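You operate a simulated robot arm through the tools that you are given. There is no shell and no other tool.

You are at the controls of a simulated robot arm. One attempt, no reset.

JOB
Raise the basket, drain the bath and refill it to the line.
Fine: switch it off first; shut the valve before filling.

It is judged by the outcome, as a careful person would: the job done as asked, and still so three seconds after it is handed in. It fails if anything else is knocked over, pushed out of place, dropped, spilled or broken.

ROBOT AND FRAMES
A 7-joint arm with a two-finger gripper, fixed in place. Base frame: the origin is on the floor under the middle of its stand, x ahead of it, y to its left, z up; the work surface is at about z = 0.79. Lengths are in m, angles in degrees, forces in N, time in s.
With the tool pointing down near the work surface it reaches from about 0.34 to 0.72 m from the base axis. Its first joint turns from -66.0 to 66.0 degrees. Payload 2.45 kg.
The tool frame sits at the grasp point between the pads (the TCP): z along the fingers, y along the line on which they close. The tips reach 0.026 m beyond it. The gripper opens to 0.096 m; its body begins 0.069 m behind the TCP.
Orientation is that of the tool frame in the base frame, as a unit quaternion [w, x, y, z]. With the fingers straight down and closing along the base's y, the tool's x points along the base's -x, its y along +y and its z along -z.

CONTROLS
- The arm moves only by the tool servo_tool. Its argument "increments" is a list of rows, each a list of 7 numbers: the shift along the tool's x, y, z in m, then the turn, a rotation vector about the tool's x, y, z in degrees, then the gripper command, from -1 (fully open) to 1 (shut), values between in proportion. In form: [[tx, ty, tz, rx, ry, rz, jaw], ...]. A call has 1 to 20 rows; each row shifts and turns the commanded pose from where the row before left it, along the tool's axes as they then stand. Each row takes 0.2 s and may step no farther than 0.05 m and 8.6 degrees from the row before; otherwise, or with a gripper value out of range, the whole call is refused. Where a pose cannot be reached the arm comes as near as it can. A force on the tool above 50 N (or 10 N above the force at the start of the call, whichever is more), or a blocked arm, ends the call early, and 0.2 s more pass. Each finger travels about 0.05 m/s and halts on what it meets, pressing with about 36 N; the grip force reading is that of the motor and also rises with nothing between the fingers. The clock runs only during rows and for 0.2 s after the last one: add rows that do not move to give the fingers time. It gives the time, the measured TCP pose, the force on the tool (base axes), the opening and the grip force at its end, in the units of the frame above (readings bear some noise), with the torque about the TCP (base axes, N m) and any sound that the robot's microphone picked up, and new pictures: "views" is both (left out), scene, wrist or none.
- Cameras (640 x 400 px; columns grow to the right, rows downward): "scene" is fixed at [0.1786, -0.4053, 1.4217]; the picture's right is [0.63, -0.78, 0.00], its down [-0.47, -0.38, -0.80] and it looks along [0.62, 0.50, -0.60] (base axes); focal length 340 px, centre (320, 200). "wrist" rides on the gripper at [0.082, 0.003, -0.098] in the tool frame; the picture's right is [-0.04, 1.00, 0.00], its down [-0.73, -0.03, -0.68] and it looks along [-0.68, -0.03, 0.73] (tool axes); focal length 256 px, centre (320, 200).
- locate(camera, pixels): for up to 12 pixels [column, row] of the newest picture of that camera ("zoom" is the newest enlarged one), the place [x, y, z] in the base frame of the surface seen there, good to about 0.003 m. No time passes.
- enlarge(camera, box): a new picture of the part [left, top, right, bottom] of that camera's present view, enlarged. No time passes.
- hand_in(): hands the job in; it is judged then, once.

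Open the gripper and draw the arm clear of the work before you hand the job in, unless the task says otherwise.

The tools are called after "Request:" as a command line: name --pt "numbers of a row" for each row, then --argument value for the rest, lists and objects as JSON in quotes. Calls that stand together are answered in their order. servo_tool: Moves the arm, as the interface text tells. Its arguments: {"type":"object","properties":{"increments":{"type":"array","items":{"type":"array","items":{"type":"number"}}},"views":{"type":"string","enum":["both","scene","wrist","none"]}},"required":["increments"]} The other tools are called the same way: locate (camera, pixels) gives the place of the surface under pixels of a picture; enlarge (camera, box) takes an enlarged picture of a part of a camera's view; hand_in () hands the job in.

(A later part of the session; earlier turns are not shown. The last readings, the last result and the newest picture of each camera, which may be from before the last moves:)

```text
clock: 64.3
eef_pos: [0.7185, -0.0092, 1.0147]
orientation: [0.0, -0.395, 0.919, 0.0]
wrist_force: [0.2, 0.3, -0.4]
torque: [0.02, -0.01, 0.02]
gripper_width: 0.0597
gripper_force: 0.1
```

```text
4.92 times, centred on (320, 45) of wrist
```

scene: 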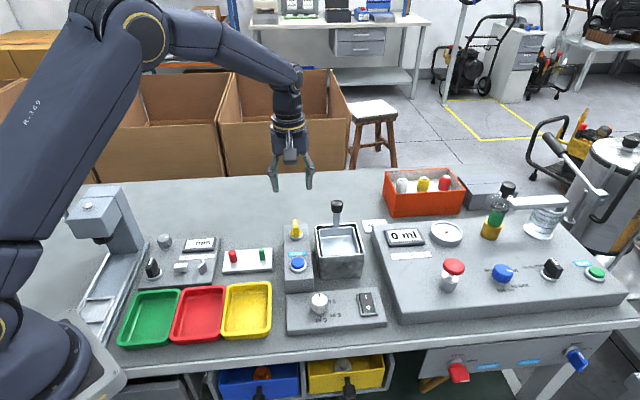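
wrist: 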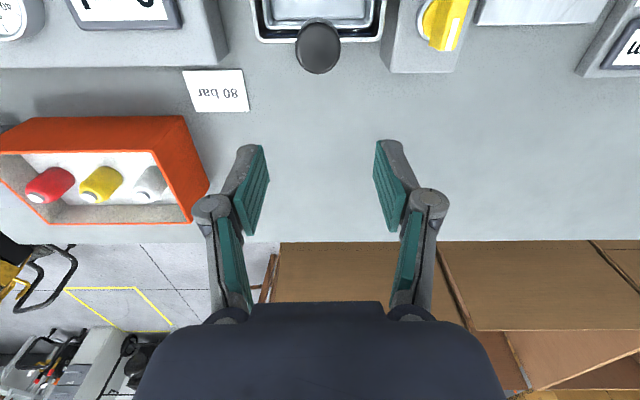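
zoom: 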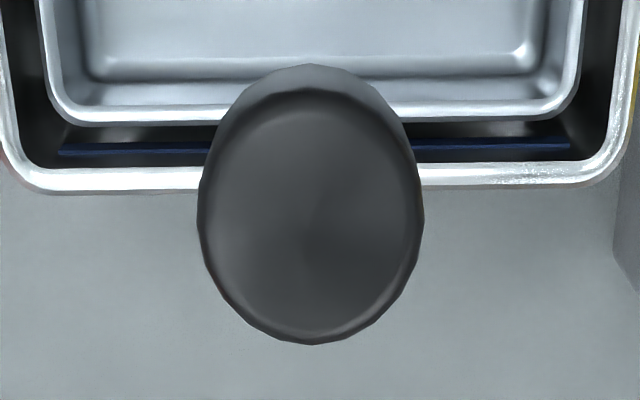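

Reached. Now I can see the whole strip with wall both above and below it; I zoom in on its right part and measure.

Request:
enlarge --camera "wrist" --box '[340, 25, 385, 55]'

Request:
locate --camera "zoom" --pixels '[[180, 130], [180, 140], [180, 150], [180, 160], [180, 170], [180, 180], [180, 190], [180, 200], [180, 210], [180, 220], [180, 230], [180, 240]]'

```text
13.33 times, centred on (362, 40) of wrist
```

zoom: 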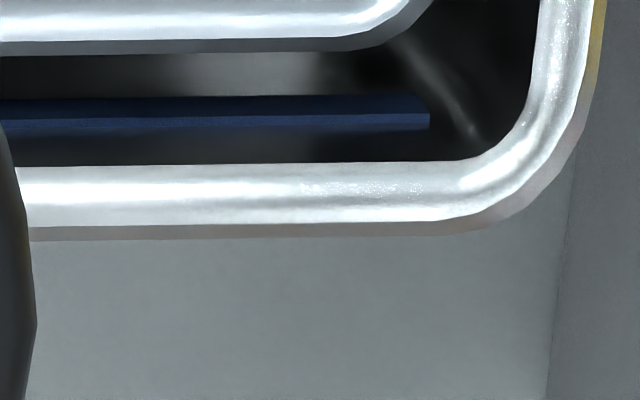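

```text
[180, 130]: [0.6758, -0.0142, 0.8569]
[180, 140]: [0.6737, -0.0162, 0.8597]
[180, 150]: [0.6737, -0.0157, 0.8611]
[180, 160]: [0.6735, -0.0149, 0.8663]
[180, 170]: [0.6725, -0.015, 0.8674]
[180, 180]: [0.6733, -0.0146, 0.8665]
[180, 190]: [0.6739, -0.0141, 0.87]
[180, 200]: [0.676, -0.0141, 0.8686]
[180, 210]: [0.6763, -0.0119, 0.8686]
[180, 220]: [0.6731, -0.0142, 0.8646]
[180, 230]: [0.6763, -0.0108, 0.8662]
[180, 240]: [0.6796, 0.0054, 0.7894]
```

Request:
locate --camera "zoom" --pixels '[[180, 60], [180, 75], [180, 88], [180, 95], [180, 100], [180, 105], [180, 110], [180, 118], [180, 122], [180, 126], [180, 132], [280, 105]]'

Request:
locate --camera "zoom" --pixels '[[100, 118], [100, 122], [140, 120], [220, 120], [260, 120], [300, 121], [340, 121], [380, 121], [100, 104], [220, 104], [340, 104], [380, 104]]'

```text
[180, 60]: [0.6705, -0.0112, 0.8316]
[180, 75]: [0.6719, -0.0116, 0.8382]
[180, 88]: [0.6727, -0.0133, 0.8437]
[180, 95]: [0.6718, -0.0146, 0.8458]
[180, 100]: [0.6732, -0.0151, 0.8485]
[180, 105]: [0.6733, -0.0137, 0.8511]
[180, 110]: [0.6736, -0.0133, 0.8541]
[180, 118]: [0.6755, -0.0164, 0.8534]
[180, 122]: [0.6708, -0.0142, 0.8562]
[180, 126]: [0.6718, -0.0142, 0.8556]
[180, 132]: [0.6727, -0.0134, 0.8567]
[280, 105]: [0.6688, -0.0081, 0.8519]
```

```text
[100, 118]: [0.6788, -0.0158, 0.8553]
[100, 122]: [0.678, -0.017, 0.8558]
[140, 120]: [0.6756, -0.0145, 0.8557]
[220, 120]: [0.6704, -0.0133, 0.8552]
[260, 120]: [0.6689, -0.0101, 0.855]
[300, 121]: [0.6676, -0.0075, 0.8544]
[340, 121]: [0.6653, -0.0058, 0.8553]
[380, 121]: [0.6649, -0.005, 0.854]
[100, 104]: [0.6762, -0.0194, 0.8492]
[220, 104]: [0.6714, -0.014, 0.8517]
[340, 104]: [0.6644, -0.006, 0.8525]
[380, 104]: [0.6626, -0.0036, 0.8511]
```

The strip runs from z≈0.847 (bottom) to z≈0.855 (top), mid ≈0.851. Now I move above the FILL button with jaws closed for pressing.

Request:
servo_tool --pt "0.0288 0.0203 0 0 0 0 0.2" --pt "0.0288 0.0203 0 0 0 0 0.6" --pt "0.0288 0.0203 0 0 0 0 1" --pt "0.0288 0.0203 0 0 0 0 1" --pt "0.0288 0.0203 0 0 0 0 1" --pt "0 0 0 0 0 0 1" --pt "0 0 0 0 0 0 1" --views "both"

Request:
enlarge --camera "wrist" --box '[270, 40, 370, 140]'

```text
clock: 65.9
eef_pos: [0.547, -0.0467, 1.015]
orientation: [0.001, -0.395, 0.919, 0.0]
wrist_force: [-0.4, 0.0, 0.4]
torque: [-0.01, -0.01, 0.03]
gripper_width: 0.0
gripper_force: 28.7
```

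scene: 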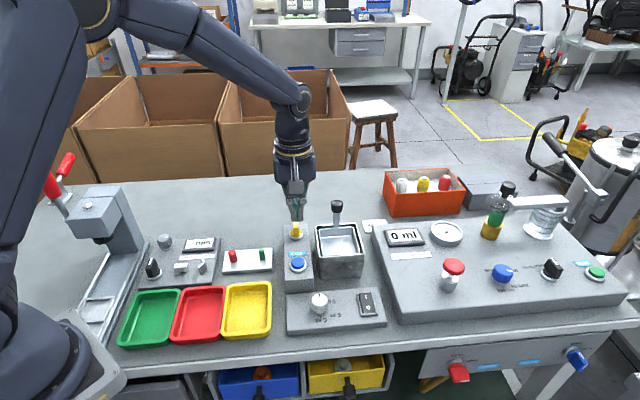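
wrist: 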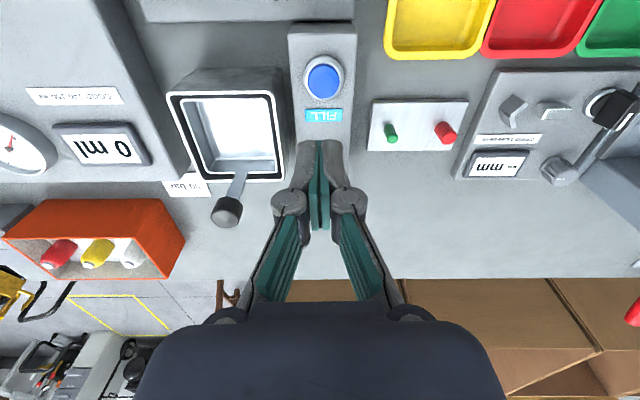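

```text
4.00 times, centred on (320, 90) of wrist
```

zoom: 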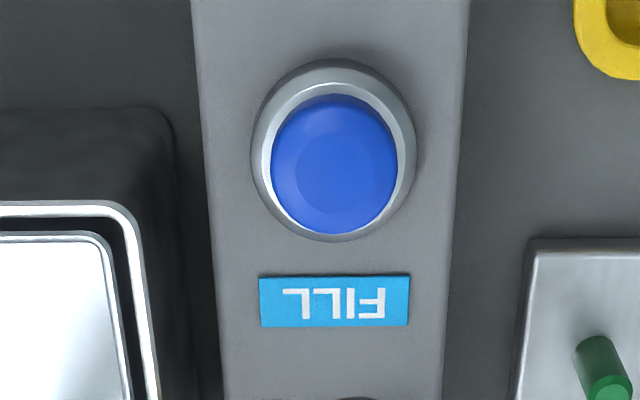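

Request:
locate --camera "zoom" --pixels '[[335, 165], [335, 180], [335, 200], [280, 170], [392, 165], [335, 110], [335, 225], [258, 155], [413, 150], [335, 240], [335, 65]]'

```text
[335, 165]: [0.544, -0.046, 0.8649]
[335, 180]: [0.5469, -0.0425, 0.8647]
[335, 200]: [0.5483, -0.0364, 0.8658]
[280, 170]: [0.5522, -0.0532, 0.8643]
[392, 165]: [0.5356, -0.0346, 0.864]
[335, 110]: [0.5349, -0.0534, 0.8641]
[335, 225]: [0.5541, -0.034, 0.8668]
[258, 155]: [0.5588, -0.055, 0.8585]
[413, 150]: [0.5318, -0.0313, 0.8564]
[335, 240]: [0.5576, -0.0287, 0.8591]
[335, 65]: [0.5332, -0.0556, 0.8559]
```

Button centre ≈ (0.544,-0.044), top z≈0.866, valve confirmed shut. I descend to ~13 mm above the button.

Request:
servo_tool --pt "0 0.0037 0.03 0 0 0 1" --pt "0 0 0.04 0 0 0 1" --pt "0 0 0.025 0 0 0 1" --pt "0 0 0.015 0 0 0 1" --pt "0 0 0 0 0 0 1" --views "both"

Request:
enlarge --camera "scene" --box '[260, 200, 380, 290]'

Request:
enlarge --camera "wrist" --box '[270, 100, 370, 200]'

```text
clock: 67.1
eef_pos: [0.5432, -0.0401, 0.9054]
orientation: [0.001, -0.397, 0.918, 0.0]
wrist_force: [-0.2, -0.8, 0.4]
torque: [0.02, 0.0, 0.01]
gripper_width: 0.0002
gripper_force: 29.0
```

scene: 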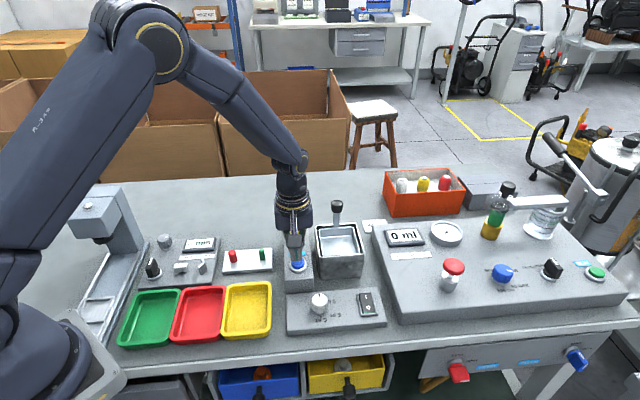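
wrist: 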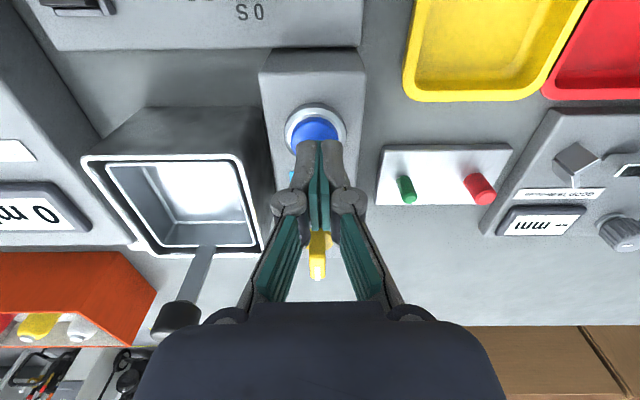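

```text
4.44 times, centred on (320, 245) of scene
```

zoom: 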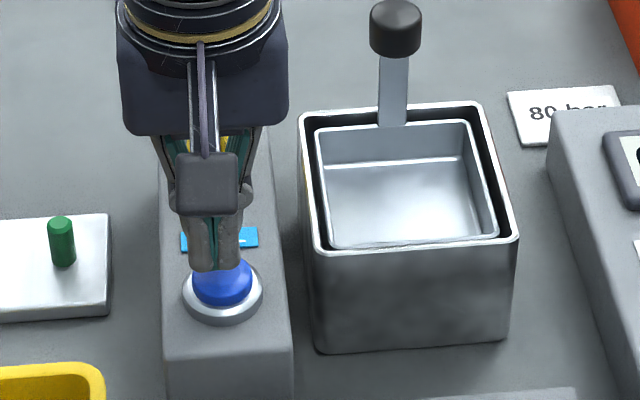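

```text
4.00 times, centred on (320, 150) of wrist
```

zoom: 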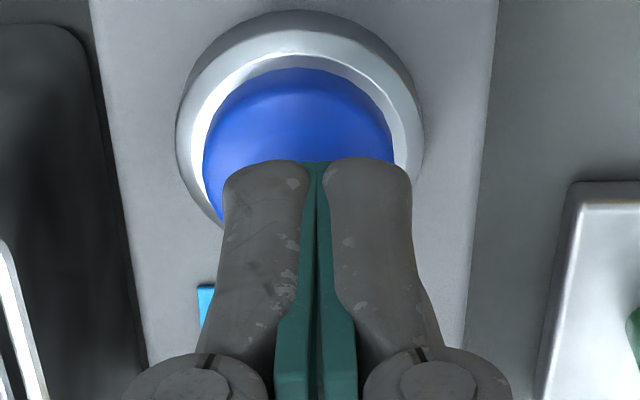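

The tips are ~3 mm off the button's centre, so I correct by (+3,−3 mm) in tool x/y and make one brief trial press (about half a second), then lift off.

Request:
servo_tool --pt "0.003 -0.003 0.008 0 0 0 1" --pt "0 0 0.004 0 0 0 1" --pt "0 0 0.003 0 0 0 1" --pt "0 0 0.002 0 0 0 1" --pt "0 0 -0.007 0 0 0 1" --pt "0 0 -0.01 0 0 0 1" --views "both"

Request:
enlarge --camera "scene" --box '[260, 200, 380, 290]'

```text
clock: 68.5
eef_pos: [0.5425, -0.0454, 0.9048]
orientation: [0.0, -0.395, 0.919, -0.001]
wrist_force: [-0.5, 0.3, 0.8]
torque: [-0.02, -0.02, -0.01]
gripper_width: 0.0
gripper_force: 28.3
heard: click
```

scene: 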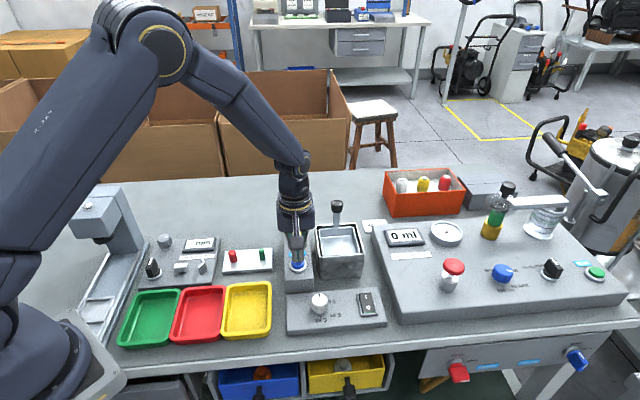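
wrist: 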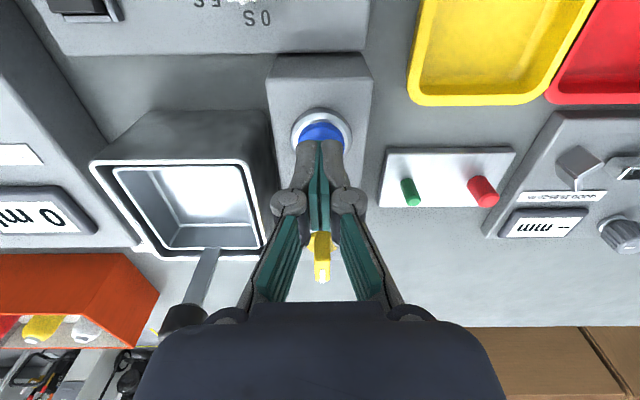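

```text
4.44 times, centred on (320, 245) of scene
```

zoom: 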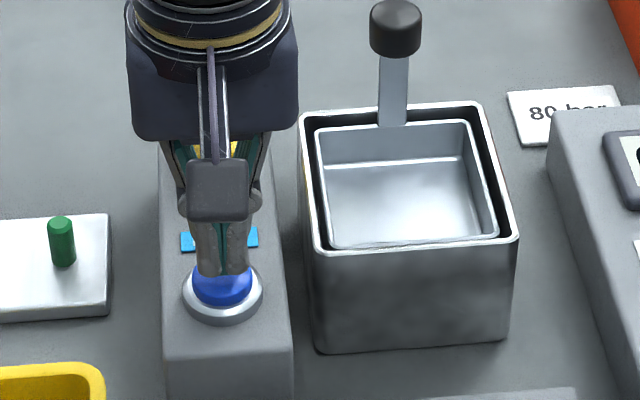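

A click was heard. I need to know whether filling is only while held or latched, so I quickly go to the gap view and measure the level.

Request:
servo_tool --pt "0 0 -0.045 0 0 0 1" --pt "-0.03 -0.0136 -0.036 0 0 0 1" --pt "-0.042 -0.019 -0.015 0 0 0 1" --pt "-0.045 -0.0205 -0.005 0 0 0 1" --views "both"

Request:
enlarge --camera "wrist" --box '[280, 0, 360, 90]'

Request:
locate --camera "zoom" --pixels '[[300, 20], [305, 20], [310, 20], [300, 60], [305, 60], [310, 60], [300, 100], [305, 100], [310, 100], [315, 100], [320, 100], [310, 150]]'

```text
clock: 69.5
eef_pos: [0.6628, 0.003, 1.0049]
orientation: [0.0, -0.395, 0.919, 0.0]
wrist_force: [0.4, 0.5, -0.3]
torque: [0.01, -0.01, 0.0]
gripper_width: 0.0001
gripper_force: 28.6
```

scene: 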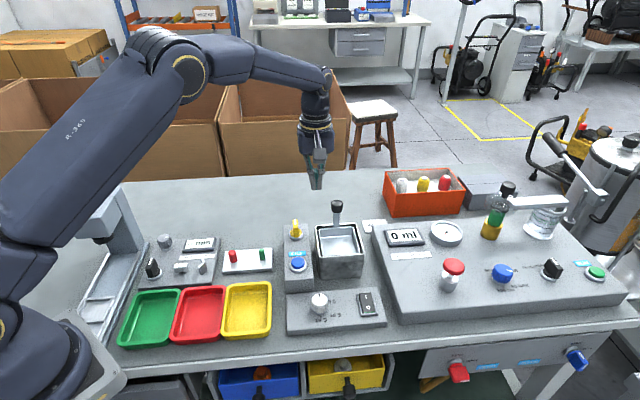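
wrist: 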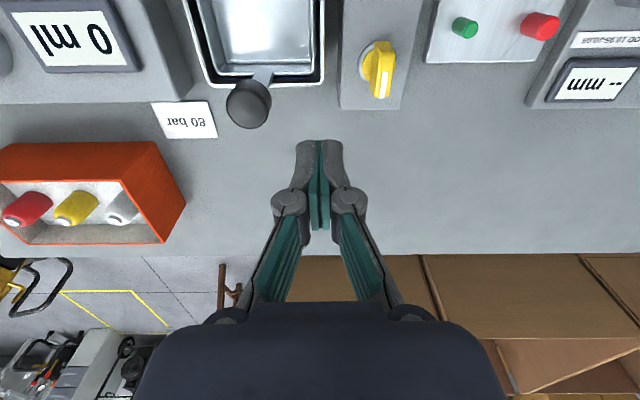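

```text
4.44 times, centred on (320, 45) of wrist
```

zoom: 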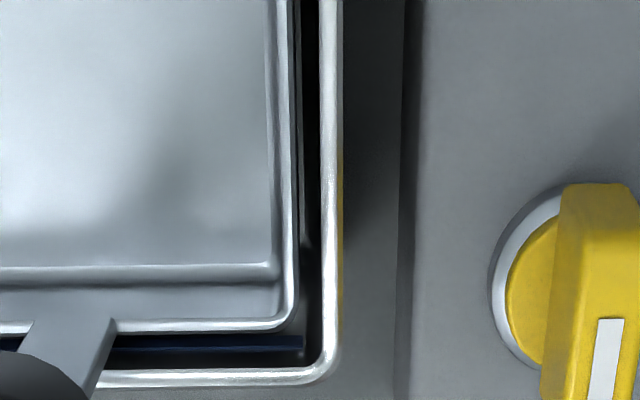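

```text
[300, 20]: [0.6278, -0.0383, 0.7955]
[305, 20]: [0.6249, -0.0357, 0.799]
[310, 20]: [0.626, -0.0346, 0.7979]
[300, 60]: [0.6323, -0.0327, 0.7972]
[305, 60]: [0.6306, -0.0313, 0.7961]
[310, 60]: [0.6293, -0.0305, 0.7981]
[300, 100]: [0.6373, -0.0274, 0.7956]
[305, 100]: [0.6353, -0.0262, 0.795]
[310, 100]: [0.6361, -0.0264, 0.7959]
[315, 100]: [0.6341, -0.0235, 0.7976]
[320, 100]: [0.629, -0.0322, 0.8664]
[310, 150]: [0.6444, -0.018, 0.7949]
```

The gap floor is still ≈0.797 a second later, so the pump isn't latched — it fills only while held. I return to the button and hold it for about 2 s, then re-measure.

Request:
servo_tool --pt "0.045 0.0205 0.005 0 0 0 1" --pt "0.042 0.019 0.015 0 0 0 1" --pt "0.03 0.0136 0.036 0 0 0 1" --pt "0 0 0.045 0 0 0 1" --pt "0 0 0.009 0 0 0 1" --pt "0 0 0.004 0 0 0 1" --pt "0 0 0.003 0 0 0 1" --pt "0 0 0.001 0 0 0 1" --pt "0 0 0 0 0 0 1" --pt "0 0 0 0 0 0 1" --pt "0 0 0 0 0 0 1" --views "both"

Request:
enlarge --camera "scene" --box '[260, 200, 380, 290]'

```text
clock: 71.9
eef_pos: [0.5438, -0.0462, 0.8873]
orientation: [0.001, -0.395, 0.919, 0.001]
wrist_force: [-0.2, 1.8, 4.3]
torque: [0.06, 0.01, 0.0]
gripper_width: 0.006
gripper_force: 28.4
heard: click
```

scene: 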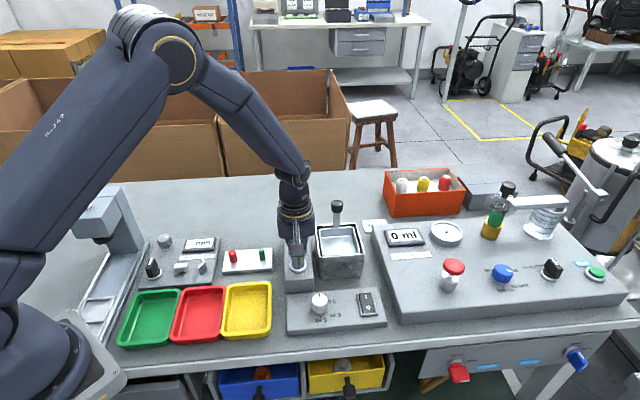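
wrist: 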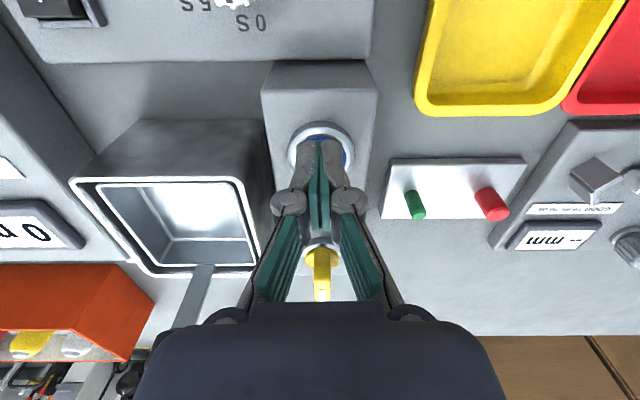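

```text
4.44 times, centred on (320, 245) of scene
```

zoom: 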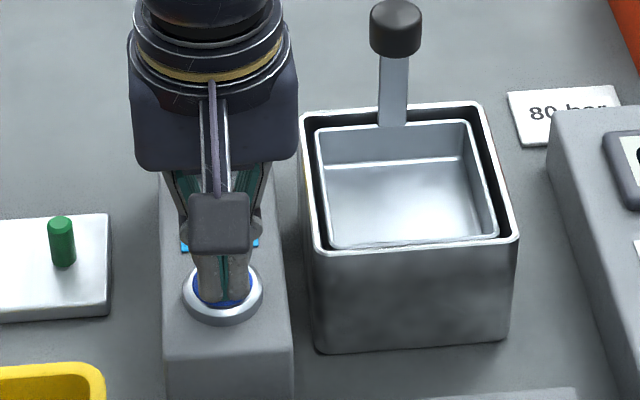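

The button is down (tip z≈0.861, 4 N, click heard). I keep holding one more second and watch.

Request:
servo_tool --pt "0 0 0.0005 0 0 0 1" --pt "0 0 0 0 0 0 1" --pt "0 0 0 0 0 0 1" --pt "0 0 0 0 0 0 1" --views "scene"

Request:
enlarge --camera "scene" --box '[300, 210, 380, 290]'

```text
clock: 72.9
eef_pos: [0.5439, -0.0458, 0.8866]
orientation: [0.001, -0.395, 0.919, 0.0]
wrist_force: [0.3, 2.3, 7.6]
torque: [0.03, -0.01, -0.04]
gripper_width: 0.0059
gripper_force: 28.0
```

scene: 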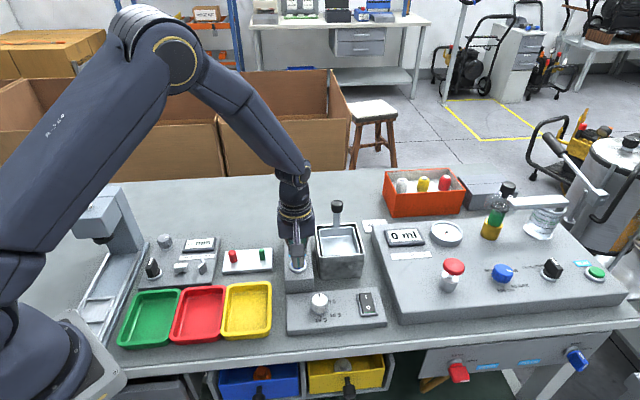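

```text
5.00 times, centred on (340, 250) of scene
```

zoom: 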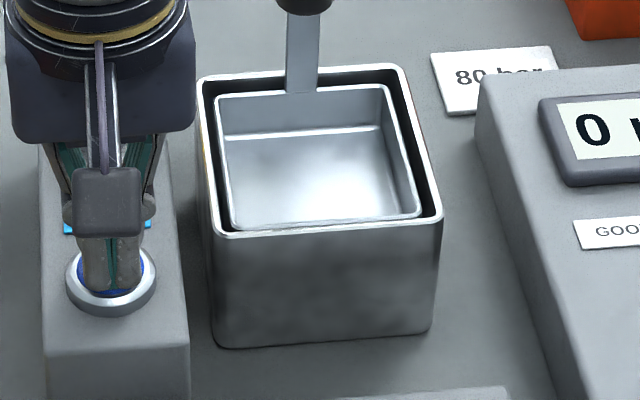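

No water over the basket floor yet after ~2 s. I lift off and check the gap level to get the fill rate.

Request:
servo_tool --pt "0 0 -0.018 0 0 0 1" --pt "0 0 -0.045 0 0 0 1" --pt "-0.03 -0.0136 -0.036 0 0 0 1" --pt "-0.042 -0.019 -0.015 0 0 0 1" --pt "-0.045 -0.0205 -0.005 0 0 0 1" --views "wrist"

Request:
enlarge --camera "wrist" --box '[280, 0, 360, 90]'

Request:
locate --camera "zoom" --pixels '[[300, 20], [305, 20], [310, 20], [300, 60], [305, 60], [310, 60], [300, 100], [305, 100], [310, 100], [315, 100], [305, 140], [310, 150]]'

```text
clock: 74.1
eef_pos: [0.6617, 0.001, 1.0073]
orientation: [-0.001, -0.395, 0.919, 0.0]
wrist_force: [0.5, 0.4, 0.2]
torque: [-0.04, -0.02, 0.02]
gripper_width: 0.0
gripper_force: 28.3
```

wrist: 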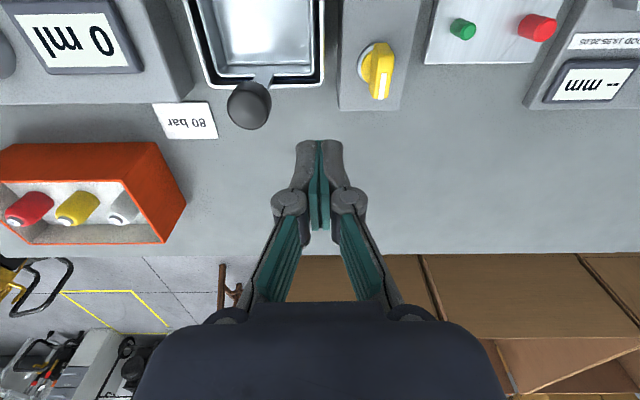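

```text
4.44 times, centred on (320, 45) of wrist
```

zoom: 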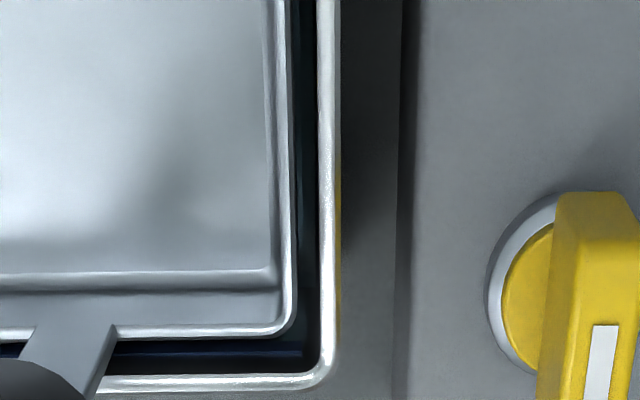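

```text
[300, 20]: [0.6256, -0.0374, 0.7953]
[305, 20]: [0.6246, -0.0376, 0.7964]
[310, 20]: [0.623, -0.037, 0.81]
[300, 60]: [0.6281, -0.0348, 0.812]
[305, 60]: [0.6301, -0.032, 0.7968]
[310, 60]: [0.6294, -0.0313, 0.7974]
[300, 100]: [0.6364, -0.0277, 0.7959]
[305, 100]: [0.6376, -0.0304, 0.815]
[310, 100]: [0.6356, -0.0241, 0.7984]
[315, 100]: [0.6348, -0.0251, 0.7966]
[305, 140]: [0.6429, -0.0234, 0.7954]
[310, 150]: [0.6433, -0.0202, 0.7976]
```

The gap now looks bluish (clear water) and some samples read ~0.812. I take more samples to estimate the water surface.

Request:
locate --camera "zoom" --pixels '[[300, 10], [303, 30], [306, 40], [308, 50], [303, 70], [307, 80], [311, 90], [303, 110], [307, 120], [311, 130], [305, 160], [309, 170]]'

Request:
enlarge --camera "wrist" --box '[305, 0, 330, 40]'

```text
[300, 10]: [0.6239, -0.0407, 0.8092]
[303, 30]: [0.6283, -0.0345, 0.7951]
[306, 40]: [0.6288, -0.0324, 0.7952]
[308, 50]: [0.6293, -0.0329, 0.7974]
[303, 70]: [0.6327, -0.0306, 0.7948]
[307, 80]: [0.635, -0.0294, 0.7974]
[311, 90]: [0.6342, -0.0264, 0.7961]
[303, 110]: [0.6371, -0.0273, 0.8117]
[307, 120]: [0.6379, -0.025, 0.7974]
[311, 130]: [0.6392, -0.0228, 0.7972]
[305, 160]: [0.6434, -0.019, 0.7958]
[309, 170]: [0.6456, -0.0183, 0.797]
```

```text
10.00 times, centred on (318, 20) of wrist
```

zoom: 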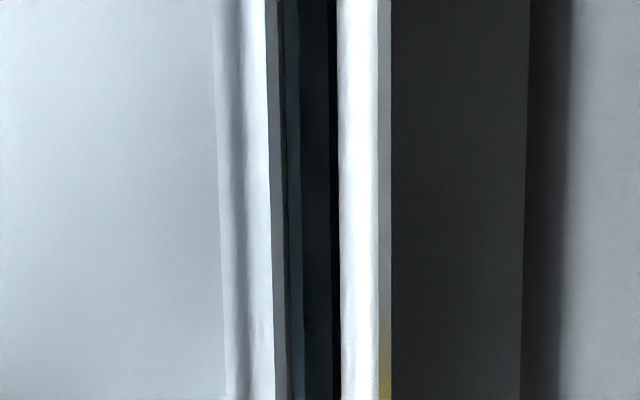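

Water surface ≈0.8115 after ~2.6 s of pressing total → roughly 5–6 mm/s. I go back and hold the button about 4 s more, which should bring it to about basket-floor level (0.836), still well under the line.

Request:
servo_tool --pt "0.045 0.0205 0.005 0 0 0 1" --pt "0.042 0.019 0.015 0 0 0 1" --pt "0.03 0.0136 0.036 0 0 0 1" --pt "0 0 0.045 0 0 0 1" --pt "0 0 0.009 0 0 0 1" --pt "0 0 0.004 0 0 0 1" --pt "0 0 0.003 0 0 0 1" --pt "0 0 0.0015 0 0 0 1" --pt "0 0 0 0 0 0 1" --pt "0 0 0 0 0 0 1" --pt "0 0 0 0 0 0 1" --pt "0 0 0 0 0 0 1" --pt "0 0 0 0 0 0 1" --pt "0 0 0 0 0 0 1" --pt "0 0 0 0 0 0 1" --pt "0 0 0 0 0 0 1" --views "both"

Request:
enlarge --camera "scene" --box '[300, 210, 380, 290]'

```text
clock: 77.5
eef_pos: [0.5435, -0.0464, 0.8889]
orientation: [0.001, -0.396, 0.918, 0.0]
wrist_force: [0.6, 0.3, 2.4]
torque: [0.04, -0.01, 0.01]
gripper_width: 0.006
gripper_force: 28.7
heard: click
```

scene: 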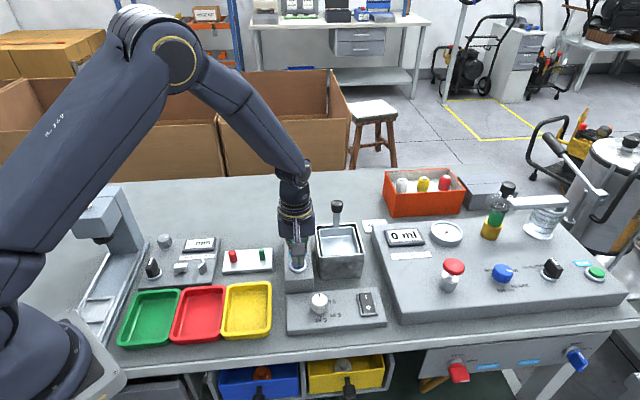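
wrist: 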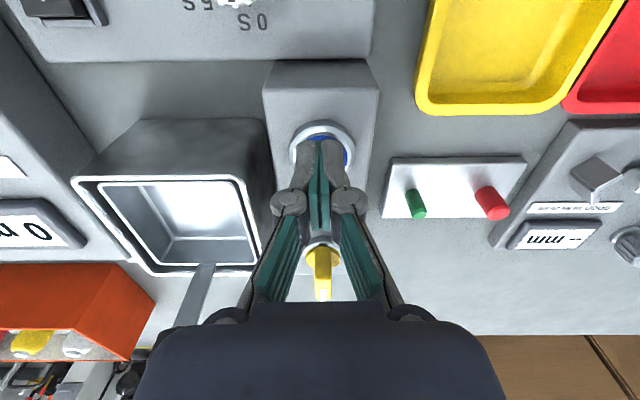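

```text
5.00 times, centred on (340, 250) of scene
```

zoom: 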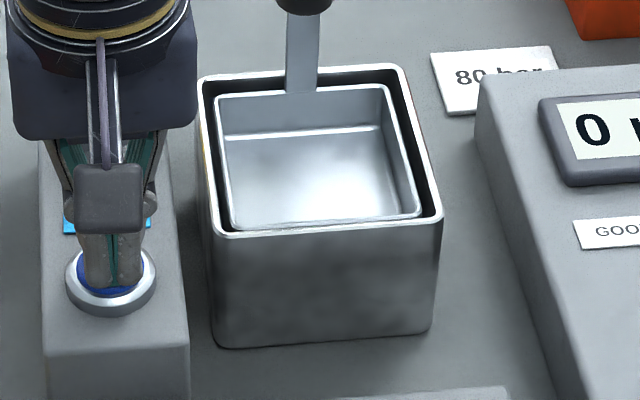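

Still holding (2.4 N). I push 1 mm firmer and hold one more second, then look.

Request:
servo_tool --pt "0 0 0.001 0 0 0 1" --pt "0 0 0 0 0 0 1" --pt "0 0 0 0 0 0 1" --pt "0 0 0 0 0 0 1" --pt "0 0 0 0 0 0 1" --views "scene"

Request:
enlarge --camera "scene" --box '[300, 210, 380, 290]'

Request:
locate --camera "zoom" --pixels '[[260, 160], [280, 180], [300, 200], [320, 160], [340, 180], [360, 200], [380, 170], [300, 150], [250, 200], [340, 150], [390, 200], [320, 210]]'

```text
clock: 78.7
eef_pos: [0.5433, -0.0461, 0.8876]
orientation: [0.0, -0.395, 0.919, 0.0]
wrist_force: [2.7, -1.0, 6.2]
torque: [-0.01, -0.07, -0.01]
gripper_width: 0.0059
gripper_force: 28.0
```

scene: 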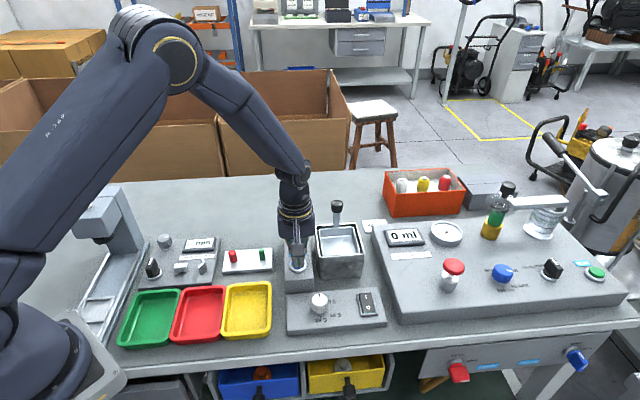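

```text
5.00 times, centred on (340, 250) of scene
```

zoom: 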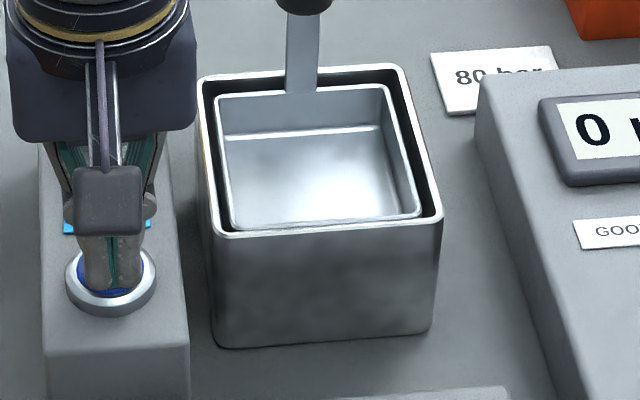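

```text
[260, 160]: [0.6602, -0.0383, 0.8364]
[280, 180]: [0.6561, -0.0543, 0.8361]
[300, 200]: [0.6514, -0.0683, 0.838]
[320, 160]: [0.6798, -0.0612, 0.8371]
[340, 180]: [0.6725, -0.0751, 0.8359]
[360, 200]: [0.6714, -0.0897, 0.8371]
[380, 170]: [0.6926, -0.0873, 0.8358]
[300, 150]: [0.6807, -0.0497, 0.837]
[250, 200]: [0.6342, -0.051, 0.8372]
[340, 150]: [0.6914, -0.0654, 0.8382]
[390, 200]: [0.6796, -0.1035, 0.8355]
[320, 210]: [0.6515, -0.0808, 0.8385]
```

Basket floor still dry (0.837). I lift and check the gap level again to calibrate the rate.

Request:
servo_tool --pt "0 0 -0.018 0 0 0 1" --pt "0 0 -0.045 0 0 0 1" --pt "-0.03 -0.0136 -0.036 0 0 0 1" --pt "-0.042 -0.019 -0.015 0 0 0 1" --pt "-0.045 -0.0205 -0.005 0 0 0 1" --pt "0 -0.003 0 0 0 0 1" --views "wrist"

Request:
enlarge --camera "wrist" --box '[280, 0, 360, 90]'

Request:
locate --camera "zoom" --pixels '[[295, 20], [300, 20], [305, 20], [310, 20], [295, 60], [300, 60], [305, 60], [310, 60], [300, 100], [305, 100], [310, 100], [315, 100]]'

```text
clock: 80.1
eef_pos: [0.6651, 0.0016, 1.004]
orientation: [0.0, -0.395, 0.919, 0.0]
wrist_force: [-0.2, 0.4, 0.3]
torque: [-0.03, 0.03, -0.02]
gripper_width: 0.0
gripper_force: 28.6
```

wrist: 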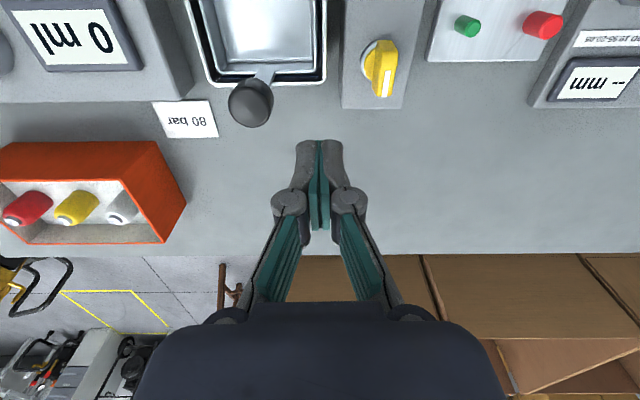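

```text
4.44 times, centred on (320, 45) of wrist
```

zoom: 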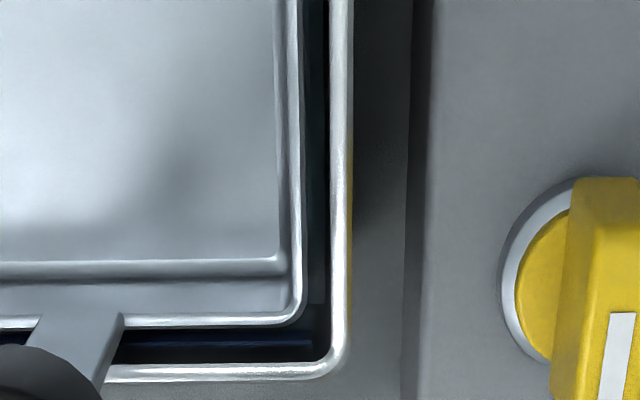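

```text
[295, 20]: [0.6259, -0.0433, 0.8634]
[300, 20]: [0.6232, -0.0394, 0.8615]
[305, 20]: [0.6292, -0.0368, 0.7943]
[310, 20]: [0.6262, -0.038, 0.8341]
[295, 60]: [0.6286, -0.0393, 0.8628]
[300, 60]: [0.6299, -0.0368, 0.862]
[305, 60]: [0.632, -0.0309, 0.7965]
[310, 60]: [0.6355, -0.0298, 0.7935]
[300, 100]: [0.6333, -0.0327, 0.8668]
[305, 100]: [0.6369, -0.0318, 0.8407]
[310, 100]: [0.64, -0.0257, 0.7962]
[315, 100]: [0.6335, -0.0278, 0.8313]
```

Request:
locate --camera "zoom" --pixels '[[312, 10], [318, 15], [322, 25], [315, 30], [319, 40], [313, 50], [317, 55], [321, 65], [314, 75], [318, 85], [322, 95], [316, 110]]'

Request:
locate --camera "zoom" --pixels '[[313, 12], [316, 18], [320, 22], [314, 35], [320, 45], [315, 52], [318, 62], [312, 70], [316, 80], [320, 90], [314, 105], [318, 120]]'

```text
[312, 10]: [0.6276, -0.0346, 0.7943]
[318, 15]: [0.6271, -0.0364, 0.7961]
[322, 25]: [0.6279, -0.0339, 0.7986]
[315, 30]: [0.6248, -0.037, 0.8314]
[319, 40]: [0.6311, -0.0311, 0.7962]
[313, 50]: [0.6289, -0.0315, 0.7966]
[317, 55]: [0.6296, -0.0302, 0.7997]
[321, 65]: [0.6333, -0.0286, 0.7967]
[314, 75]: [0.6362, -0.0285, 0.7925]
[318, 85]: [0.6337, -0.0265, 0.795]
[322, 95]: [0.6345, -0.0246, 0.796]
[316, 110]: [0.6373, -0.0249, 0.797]
```

```text
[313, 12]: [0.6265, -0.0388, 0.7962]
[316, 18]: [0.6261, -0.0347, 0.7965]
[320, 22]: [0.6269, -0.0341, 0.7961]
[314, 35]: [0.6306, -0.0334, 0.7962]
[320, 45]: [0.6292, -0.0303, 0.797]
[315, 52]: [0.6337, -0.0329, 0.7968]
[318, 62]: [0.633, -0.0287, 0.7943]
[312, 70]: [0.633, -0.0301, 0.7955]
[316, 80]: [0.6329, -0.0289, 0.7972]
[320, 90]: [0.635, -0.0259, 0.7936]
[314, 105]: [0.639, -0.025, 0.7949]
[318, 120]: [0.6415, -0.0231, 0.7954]
```

Surface samples cluster at ≈0.832, giving ~6.1 mm/s while pressed. 19 mm remain to the line's middle (0.851); I hold ~2 s first (expect ≈0.844).

Request:
servo_tool --pt "0.044 0.0225 0.005 0 0 0 1" --pt "0.043 0.02 0.015 0 0 0 1" --pt "0.03 0.0136 0.036 0 0 0 1" --pt "0 0 0.045 0 0 0 1" --pt "0 0 0.009 0 0 0 1" --pt "0 0 0.004 0 0 0 1" --pt "0 0 0.003 0 0 0 1" --pt "0 0 0.0015 0 0 0 1" --pt "0 0 0.0005 0 0 0 1" --pt "0 0 0 0 0 0 1" --pt "0 0 0 0 0 0 1" --pt "0 0 0 0 0 0 1" --pt "0 0 0 0 0 0 1" --pt "0 0 0 0 0 0 1" --pt "0 0 0 0 0 0 1" --pt "0 0 -0.018 0 0 0 1" --views "both"

Request:
enlarge --camera "scene" --box '[300, 210, 380, 290]'

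Request:
locate --camera "zoom" --pixels '[[260, 160], [280, 180], [300, 200], [320, 160], [340, 180], [360, 200], [380, 170], [300, 150], [250, 200], [340, 150], [390, 200], [320, 210]]'

```text
clock: 83.5
eef_pos: [0.5433, -0.0457, 0.9048]
orientation: [0.0, -0.396, 0.918, 0.0]
wrist_force: [-0.8, 0.0, 0.1]
torque: [0.0, -0.01, 0.0]
gripper_width: 0.0002
gripper_force: 28.5
heard: click
```

scene: 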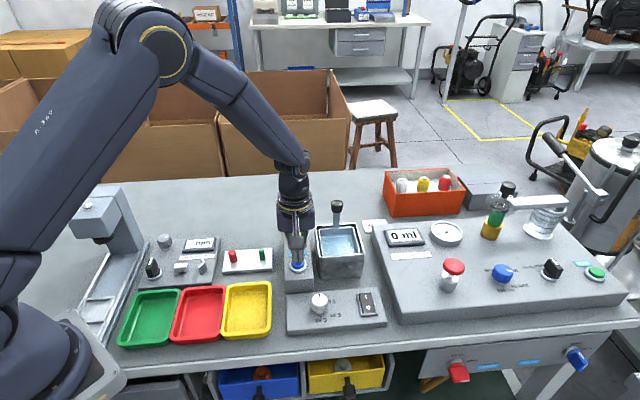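
wrist: 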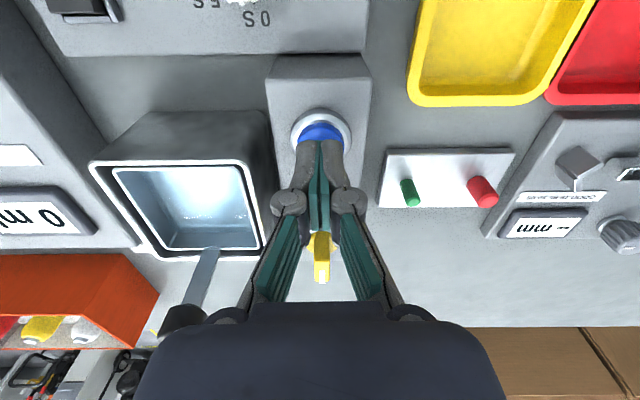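

```text
5.00 times, centred on (340, 250) of scene
```

zoom: 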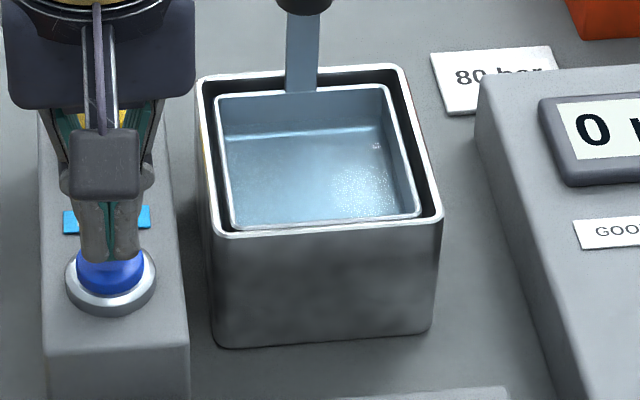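

```text
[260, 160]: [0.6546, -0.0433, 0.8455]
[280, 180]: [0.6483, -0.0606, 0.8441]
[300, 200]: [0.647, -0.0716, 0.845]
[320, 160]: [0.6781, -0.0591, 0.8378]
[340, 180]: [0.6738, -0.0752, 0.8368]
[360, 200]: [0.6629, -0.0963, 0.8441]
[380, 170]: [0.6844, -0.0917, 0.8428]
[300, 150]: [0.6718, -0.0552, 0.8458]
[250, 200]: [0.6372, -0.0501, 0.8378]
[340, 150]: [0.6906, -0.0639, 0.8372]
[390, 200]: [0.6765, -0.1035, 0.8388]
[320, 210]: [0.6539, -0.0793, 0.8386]
```

Water now shows in the raised basket; surface samples average ≈0.8446, as predicted. About 6.4 mm remain; I press ~0.7 s (≈ +4.5 mm) and recheck.

Request:
servo_tool --pt "0 0 0.009 0 0 0 1" --pt "0 0 0.004 0 0 0 1" --pt "0 0 0.003 0 0 0 1" --pt "0 0 0.0015 0 0 0 1" --pt "0 0 0.0005 0 0 0 1" --pt "0 0 0 0 0 0 1" --pt "0 0 -0.018 0 0 0 1" --views "both"

Request:
enlarge --camera "scene" --box '[300, 210, 380, 290]'

Request:
locate --camera "zoom" --pixels '[[260, 160], [280, 180], [300, 200], [320, 160], [340, 180], [360, 200], [380, 170], [300, 150], [250, 200], [340, 150], [390, 200], [320, 210]]'

Request:
locate --camera "zoom" --pixels '[[265, 165], [285, 185], [305, 205], [325, 165], [345, 185], [365, 205], [375, 165], [305, 155], [255, 195], [345, 155], [385, 195], [325, 205]]'

```text
clock: 85.1
eef_pos: [0.5429, -0.0438, 0.904]
orientation: [0.0, -0.395, 0.919, 0.0]
wrist_force: [0.0, -0.6, -0.3]
torque: [0.03, 0.01, -0.01]
gripper_width: 0.0
gripper_force: 28.6
heard: click
```

scene: 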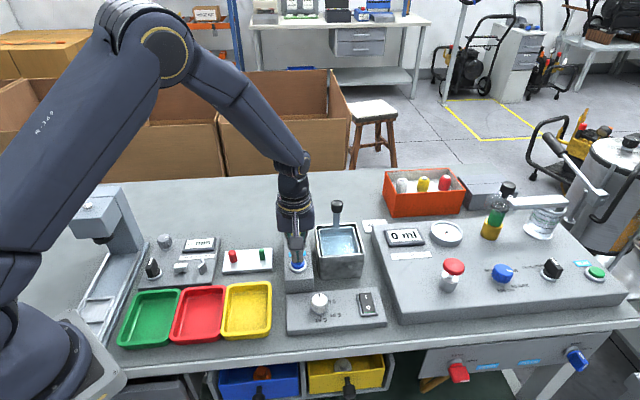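
wrist: 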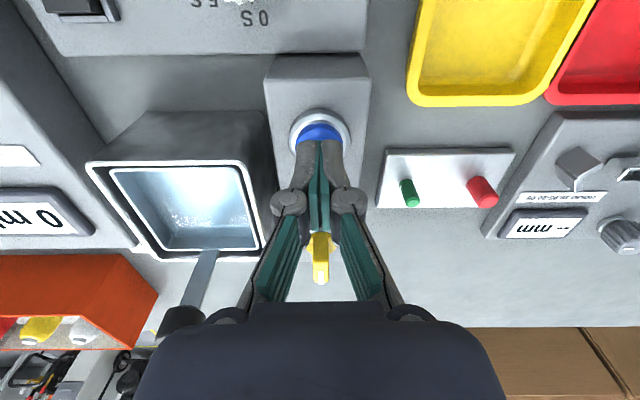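

```text
5.00 times, centred on (340, 250) of scene
```

zoom: 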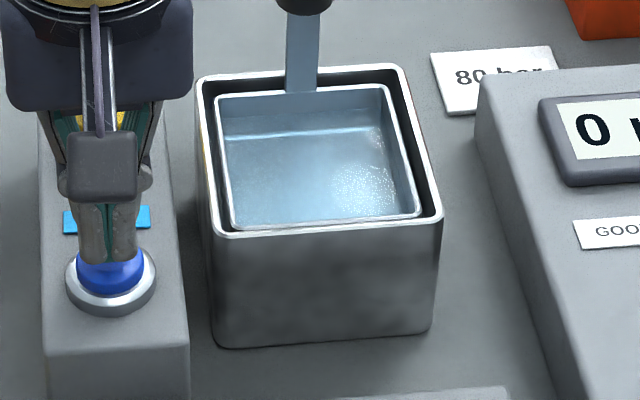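

```text
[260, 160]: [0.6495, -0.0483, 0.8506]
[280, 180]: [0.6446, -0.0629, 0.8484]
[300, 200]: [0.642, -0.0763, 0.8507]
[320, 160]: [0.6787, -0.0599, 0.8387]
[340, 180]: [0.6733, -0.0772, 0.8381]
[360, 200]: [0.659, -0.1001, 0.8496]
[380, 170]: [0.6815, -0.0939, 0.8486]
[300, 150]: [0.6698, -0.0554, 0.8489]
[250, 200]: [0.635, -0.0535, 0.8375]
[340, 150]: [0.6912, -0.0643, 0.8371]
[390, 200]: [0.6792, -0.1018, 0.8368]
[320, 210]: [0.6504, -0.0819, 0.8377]
```

```text
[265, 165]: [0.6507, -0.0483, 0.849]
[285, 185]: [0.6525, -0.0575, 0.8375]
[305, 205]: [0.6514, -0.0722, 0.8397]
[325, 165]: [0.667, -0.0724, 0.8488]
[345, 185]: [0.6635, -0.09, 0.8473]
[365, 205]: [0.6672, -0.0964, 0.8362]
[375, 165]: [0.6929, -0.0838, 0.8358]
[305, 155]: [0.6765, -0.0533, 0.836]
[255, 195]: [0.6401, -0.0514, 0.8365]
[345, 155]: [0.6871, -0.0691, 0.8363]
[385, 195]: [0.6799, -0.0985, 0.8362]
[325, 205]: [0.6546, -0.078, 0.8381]
```

Level now ≈0.849 (strip is 0.847–0.855). Before topping up, I go to the back-gap view to compare the water with the blue strip directly.

Request:
servo_tool --pt "0 0 -0.045 0 0 0 1" --pt "-0.01 -0.007 -0.046 0 0 0 1" --pt "-0.0342 -0.0238 -0.005 0 0 0 1" --pt "-0.0342 -0.0238 -0.005 0 0 0 1" --pt "-0.0342 -0.0238 -0.005 0 0 0 1" --pt "-0.0342 -0.0238 -0.005 0 0 0 1" --pt "0 0 0 0 0 0 1" --views "wrist"

Request:
enlarge --camera "wrist" --box '[340, 25, 385, 55]'

```text
clock: 86.7
eef_pos: [0.718, -0.0097, 1.015]
orientation: [-0.001, -0.395, 0.919, 0.001]
wrist_force: [0.0, 0.4, -0.4]
torque: [0.03, 0.02, -0.02]
gripper_width: 0.0
gripper_force: 28.1
```

wrist: 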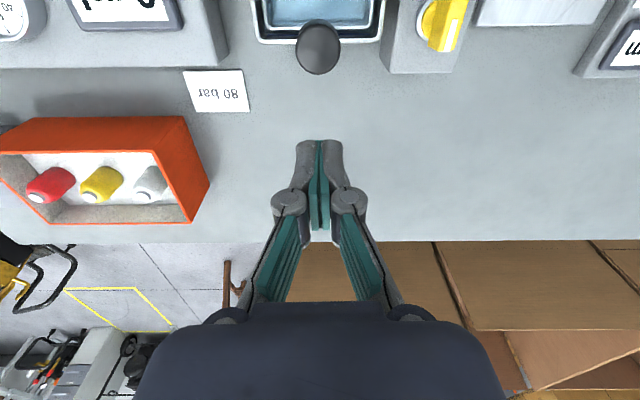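

```text
13.33 times, centred on (362, 40) of wrist
```

zoom: 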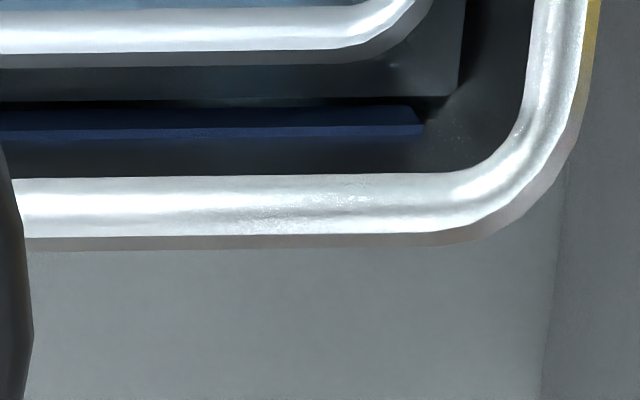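

Request:
locate --camera "zoom" --pixels '[[150, 108], [150, 112], [150, 116], [150, 120], [150, 124], [150, 130], [150, 136], [300, 108], [300, 114], [300, 120], [300, 128], [300, 134]]'

Request:
locate --camera "zoom" --pixels '[[60, 80], [120, 80], [180, 80], [240, 80], [300, 80], [360, 80], [400, 85], [440, 60], [430, 90], [200, 90], [260, 92], [330, 90]]'

```text
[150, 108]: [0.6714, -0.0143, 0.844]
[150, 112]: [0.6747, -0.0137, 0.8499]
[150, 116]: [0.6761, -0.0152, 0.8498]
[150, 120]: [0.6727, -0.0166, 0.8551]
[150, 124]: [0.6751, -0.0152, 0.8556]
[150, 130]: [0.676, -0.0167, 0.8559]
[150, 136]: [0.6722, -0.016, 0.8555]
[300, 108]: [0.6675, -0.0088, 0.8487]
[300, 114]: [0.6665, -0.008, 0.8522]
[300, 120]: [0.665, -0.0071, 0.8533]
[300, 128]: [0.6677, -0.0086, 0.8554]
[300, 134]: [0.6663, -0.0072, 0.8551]
```

```text
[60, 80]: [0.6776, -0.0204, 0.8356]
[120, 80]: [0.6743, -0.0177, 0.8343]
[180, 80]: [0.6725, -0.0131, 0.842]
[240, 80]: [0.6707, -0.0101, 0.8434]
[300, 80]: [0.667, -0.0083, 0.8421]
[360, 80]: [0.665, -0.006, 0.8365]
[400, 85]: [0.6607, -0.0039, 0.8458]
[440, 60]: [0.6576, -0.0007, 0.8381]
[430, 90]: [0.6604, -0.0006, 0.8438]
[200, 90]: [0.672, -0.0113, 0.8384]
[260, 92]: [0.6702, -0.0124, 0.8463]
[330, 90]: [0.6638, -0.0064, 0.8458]
```

Strip top ≈0.8555, bottom ≈0.8475, so its middle is ≈0.8515; water is at ≈0.849. I return and give one short press (~0.35 s, about +2 mm).

Request:
servo_tool --pt "0.0342 0.0238 0.005 0 0 0 1" --pt "0.0342 0.0238 0.005 0 0 0 1" --pt "0.0342 0.0238 0.005 0 0 0 1" --pt "0.0342 0.0238 0.005 0 0 0 1" --pt "0.01 0.007 0.046 0 0 0 1" --pt "0 0 0.045 0 0 0 1" --pt "0 0 0.009 0 0 0 1" --pt "0 0 0.004 0 0 0 1" --pt "0 0 0.003 0 0 0 1" --pt "0 0 0.0015 0 0 0 1" --pt "0 0 -0.018 0 0 0 1" --views "scene"

Request:
enlarge --camera "scene" --box '[300, 210, 380, 290]'

Request:
locate --camera "zoom" --pixels '[[260, 160], [280, 180], [300, 200], [320, 160], [340, 180], [360, 200], [380, 170], [300, 150], [250, 200], [340, 150], [390, 200], [320, 210]]'

Request:
locate --camera "zoom" --pixels '[[265, 165], [285, 185], [305, 205], [325, 165], [345, 185], [365, 205], [375, 165], [305, 155], [255, 195], [345, 155], [385, 195], [325, 205]]'

```text
clock: 89.1
eef_pos: [0.5426, -0.045, 0.9057]
orientation: [0.0, -0.396, 0.918, -0.001]
wrist_force: [0.1, -0.4, -0.3]
torque: [-0.01, 0.03, -0.03]
gripper_width: 0.0001
gripper_force: 28.9
heard: click
```

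scene: 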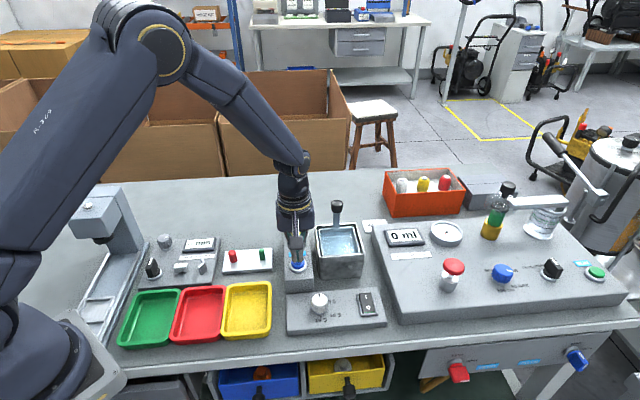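

```text
5.00 times, centred on (340, 250) of scene
```

zoom: 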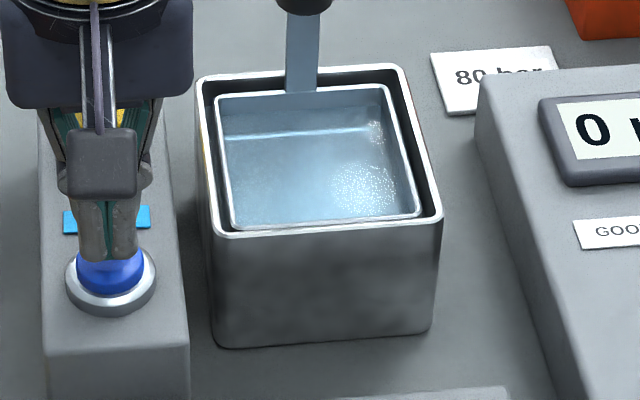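

```text
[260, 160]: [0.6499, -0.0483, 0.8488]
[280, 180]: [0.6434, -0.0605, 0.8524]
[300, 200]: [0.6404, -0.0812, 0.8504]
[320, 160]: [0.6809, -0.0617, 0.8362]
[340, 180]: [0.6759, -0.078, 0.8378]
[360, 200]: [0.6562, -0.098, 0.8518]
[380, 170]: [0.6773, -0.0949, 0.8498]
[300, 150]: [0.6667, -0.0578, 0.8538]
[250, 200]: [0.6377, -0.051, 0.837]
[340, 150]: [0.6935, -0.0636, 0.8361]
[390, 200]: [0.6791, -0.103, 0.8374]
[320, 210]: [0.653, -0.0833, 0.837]
```

```text
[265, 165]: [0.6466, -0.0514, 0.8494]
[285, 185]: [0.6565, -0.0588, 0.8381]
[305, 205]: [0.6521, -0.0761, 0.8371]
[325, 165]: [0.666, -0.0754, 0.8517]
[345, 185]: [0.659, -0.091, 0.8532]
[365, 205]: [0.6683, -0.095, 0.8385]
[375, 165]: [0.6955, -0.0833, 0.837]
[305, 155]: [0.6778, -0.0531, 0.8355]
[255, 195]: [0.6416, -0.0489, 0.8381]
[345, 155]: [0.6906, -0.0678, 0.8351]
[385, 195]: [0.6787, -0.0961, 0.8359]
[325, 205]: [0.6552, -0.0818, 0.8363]
```

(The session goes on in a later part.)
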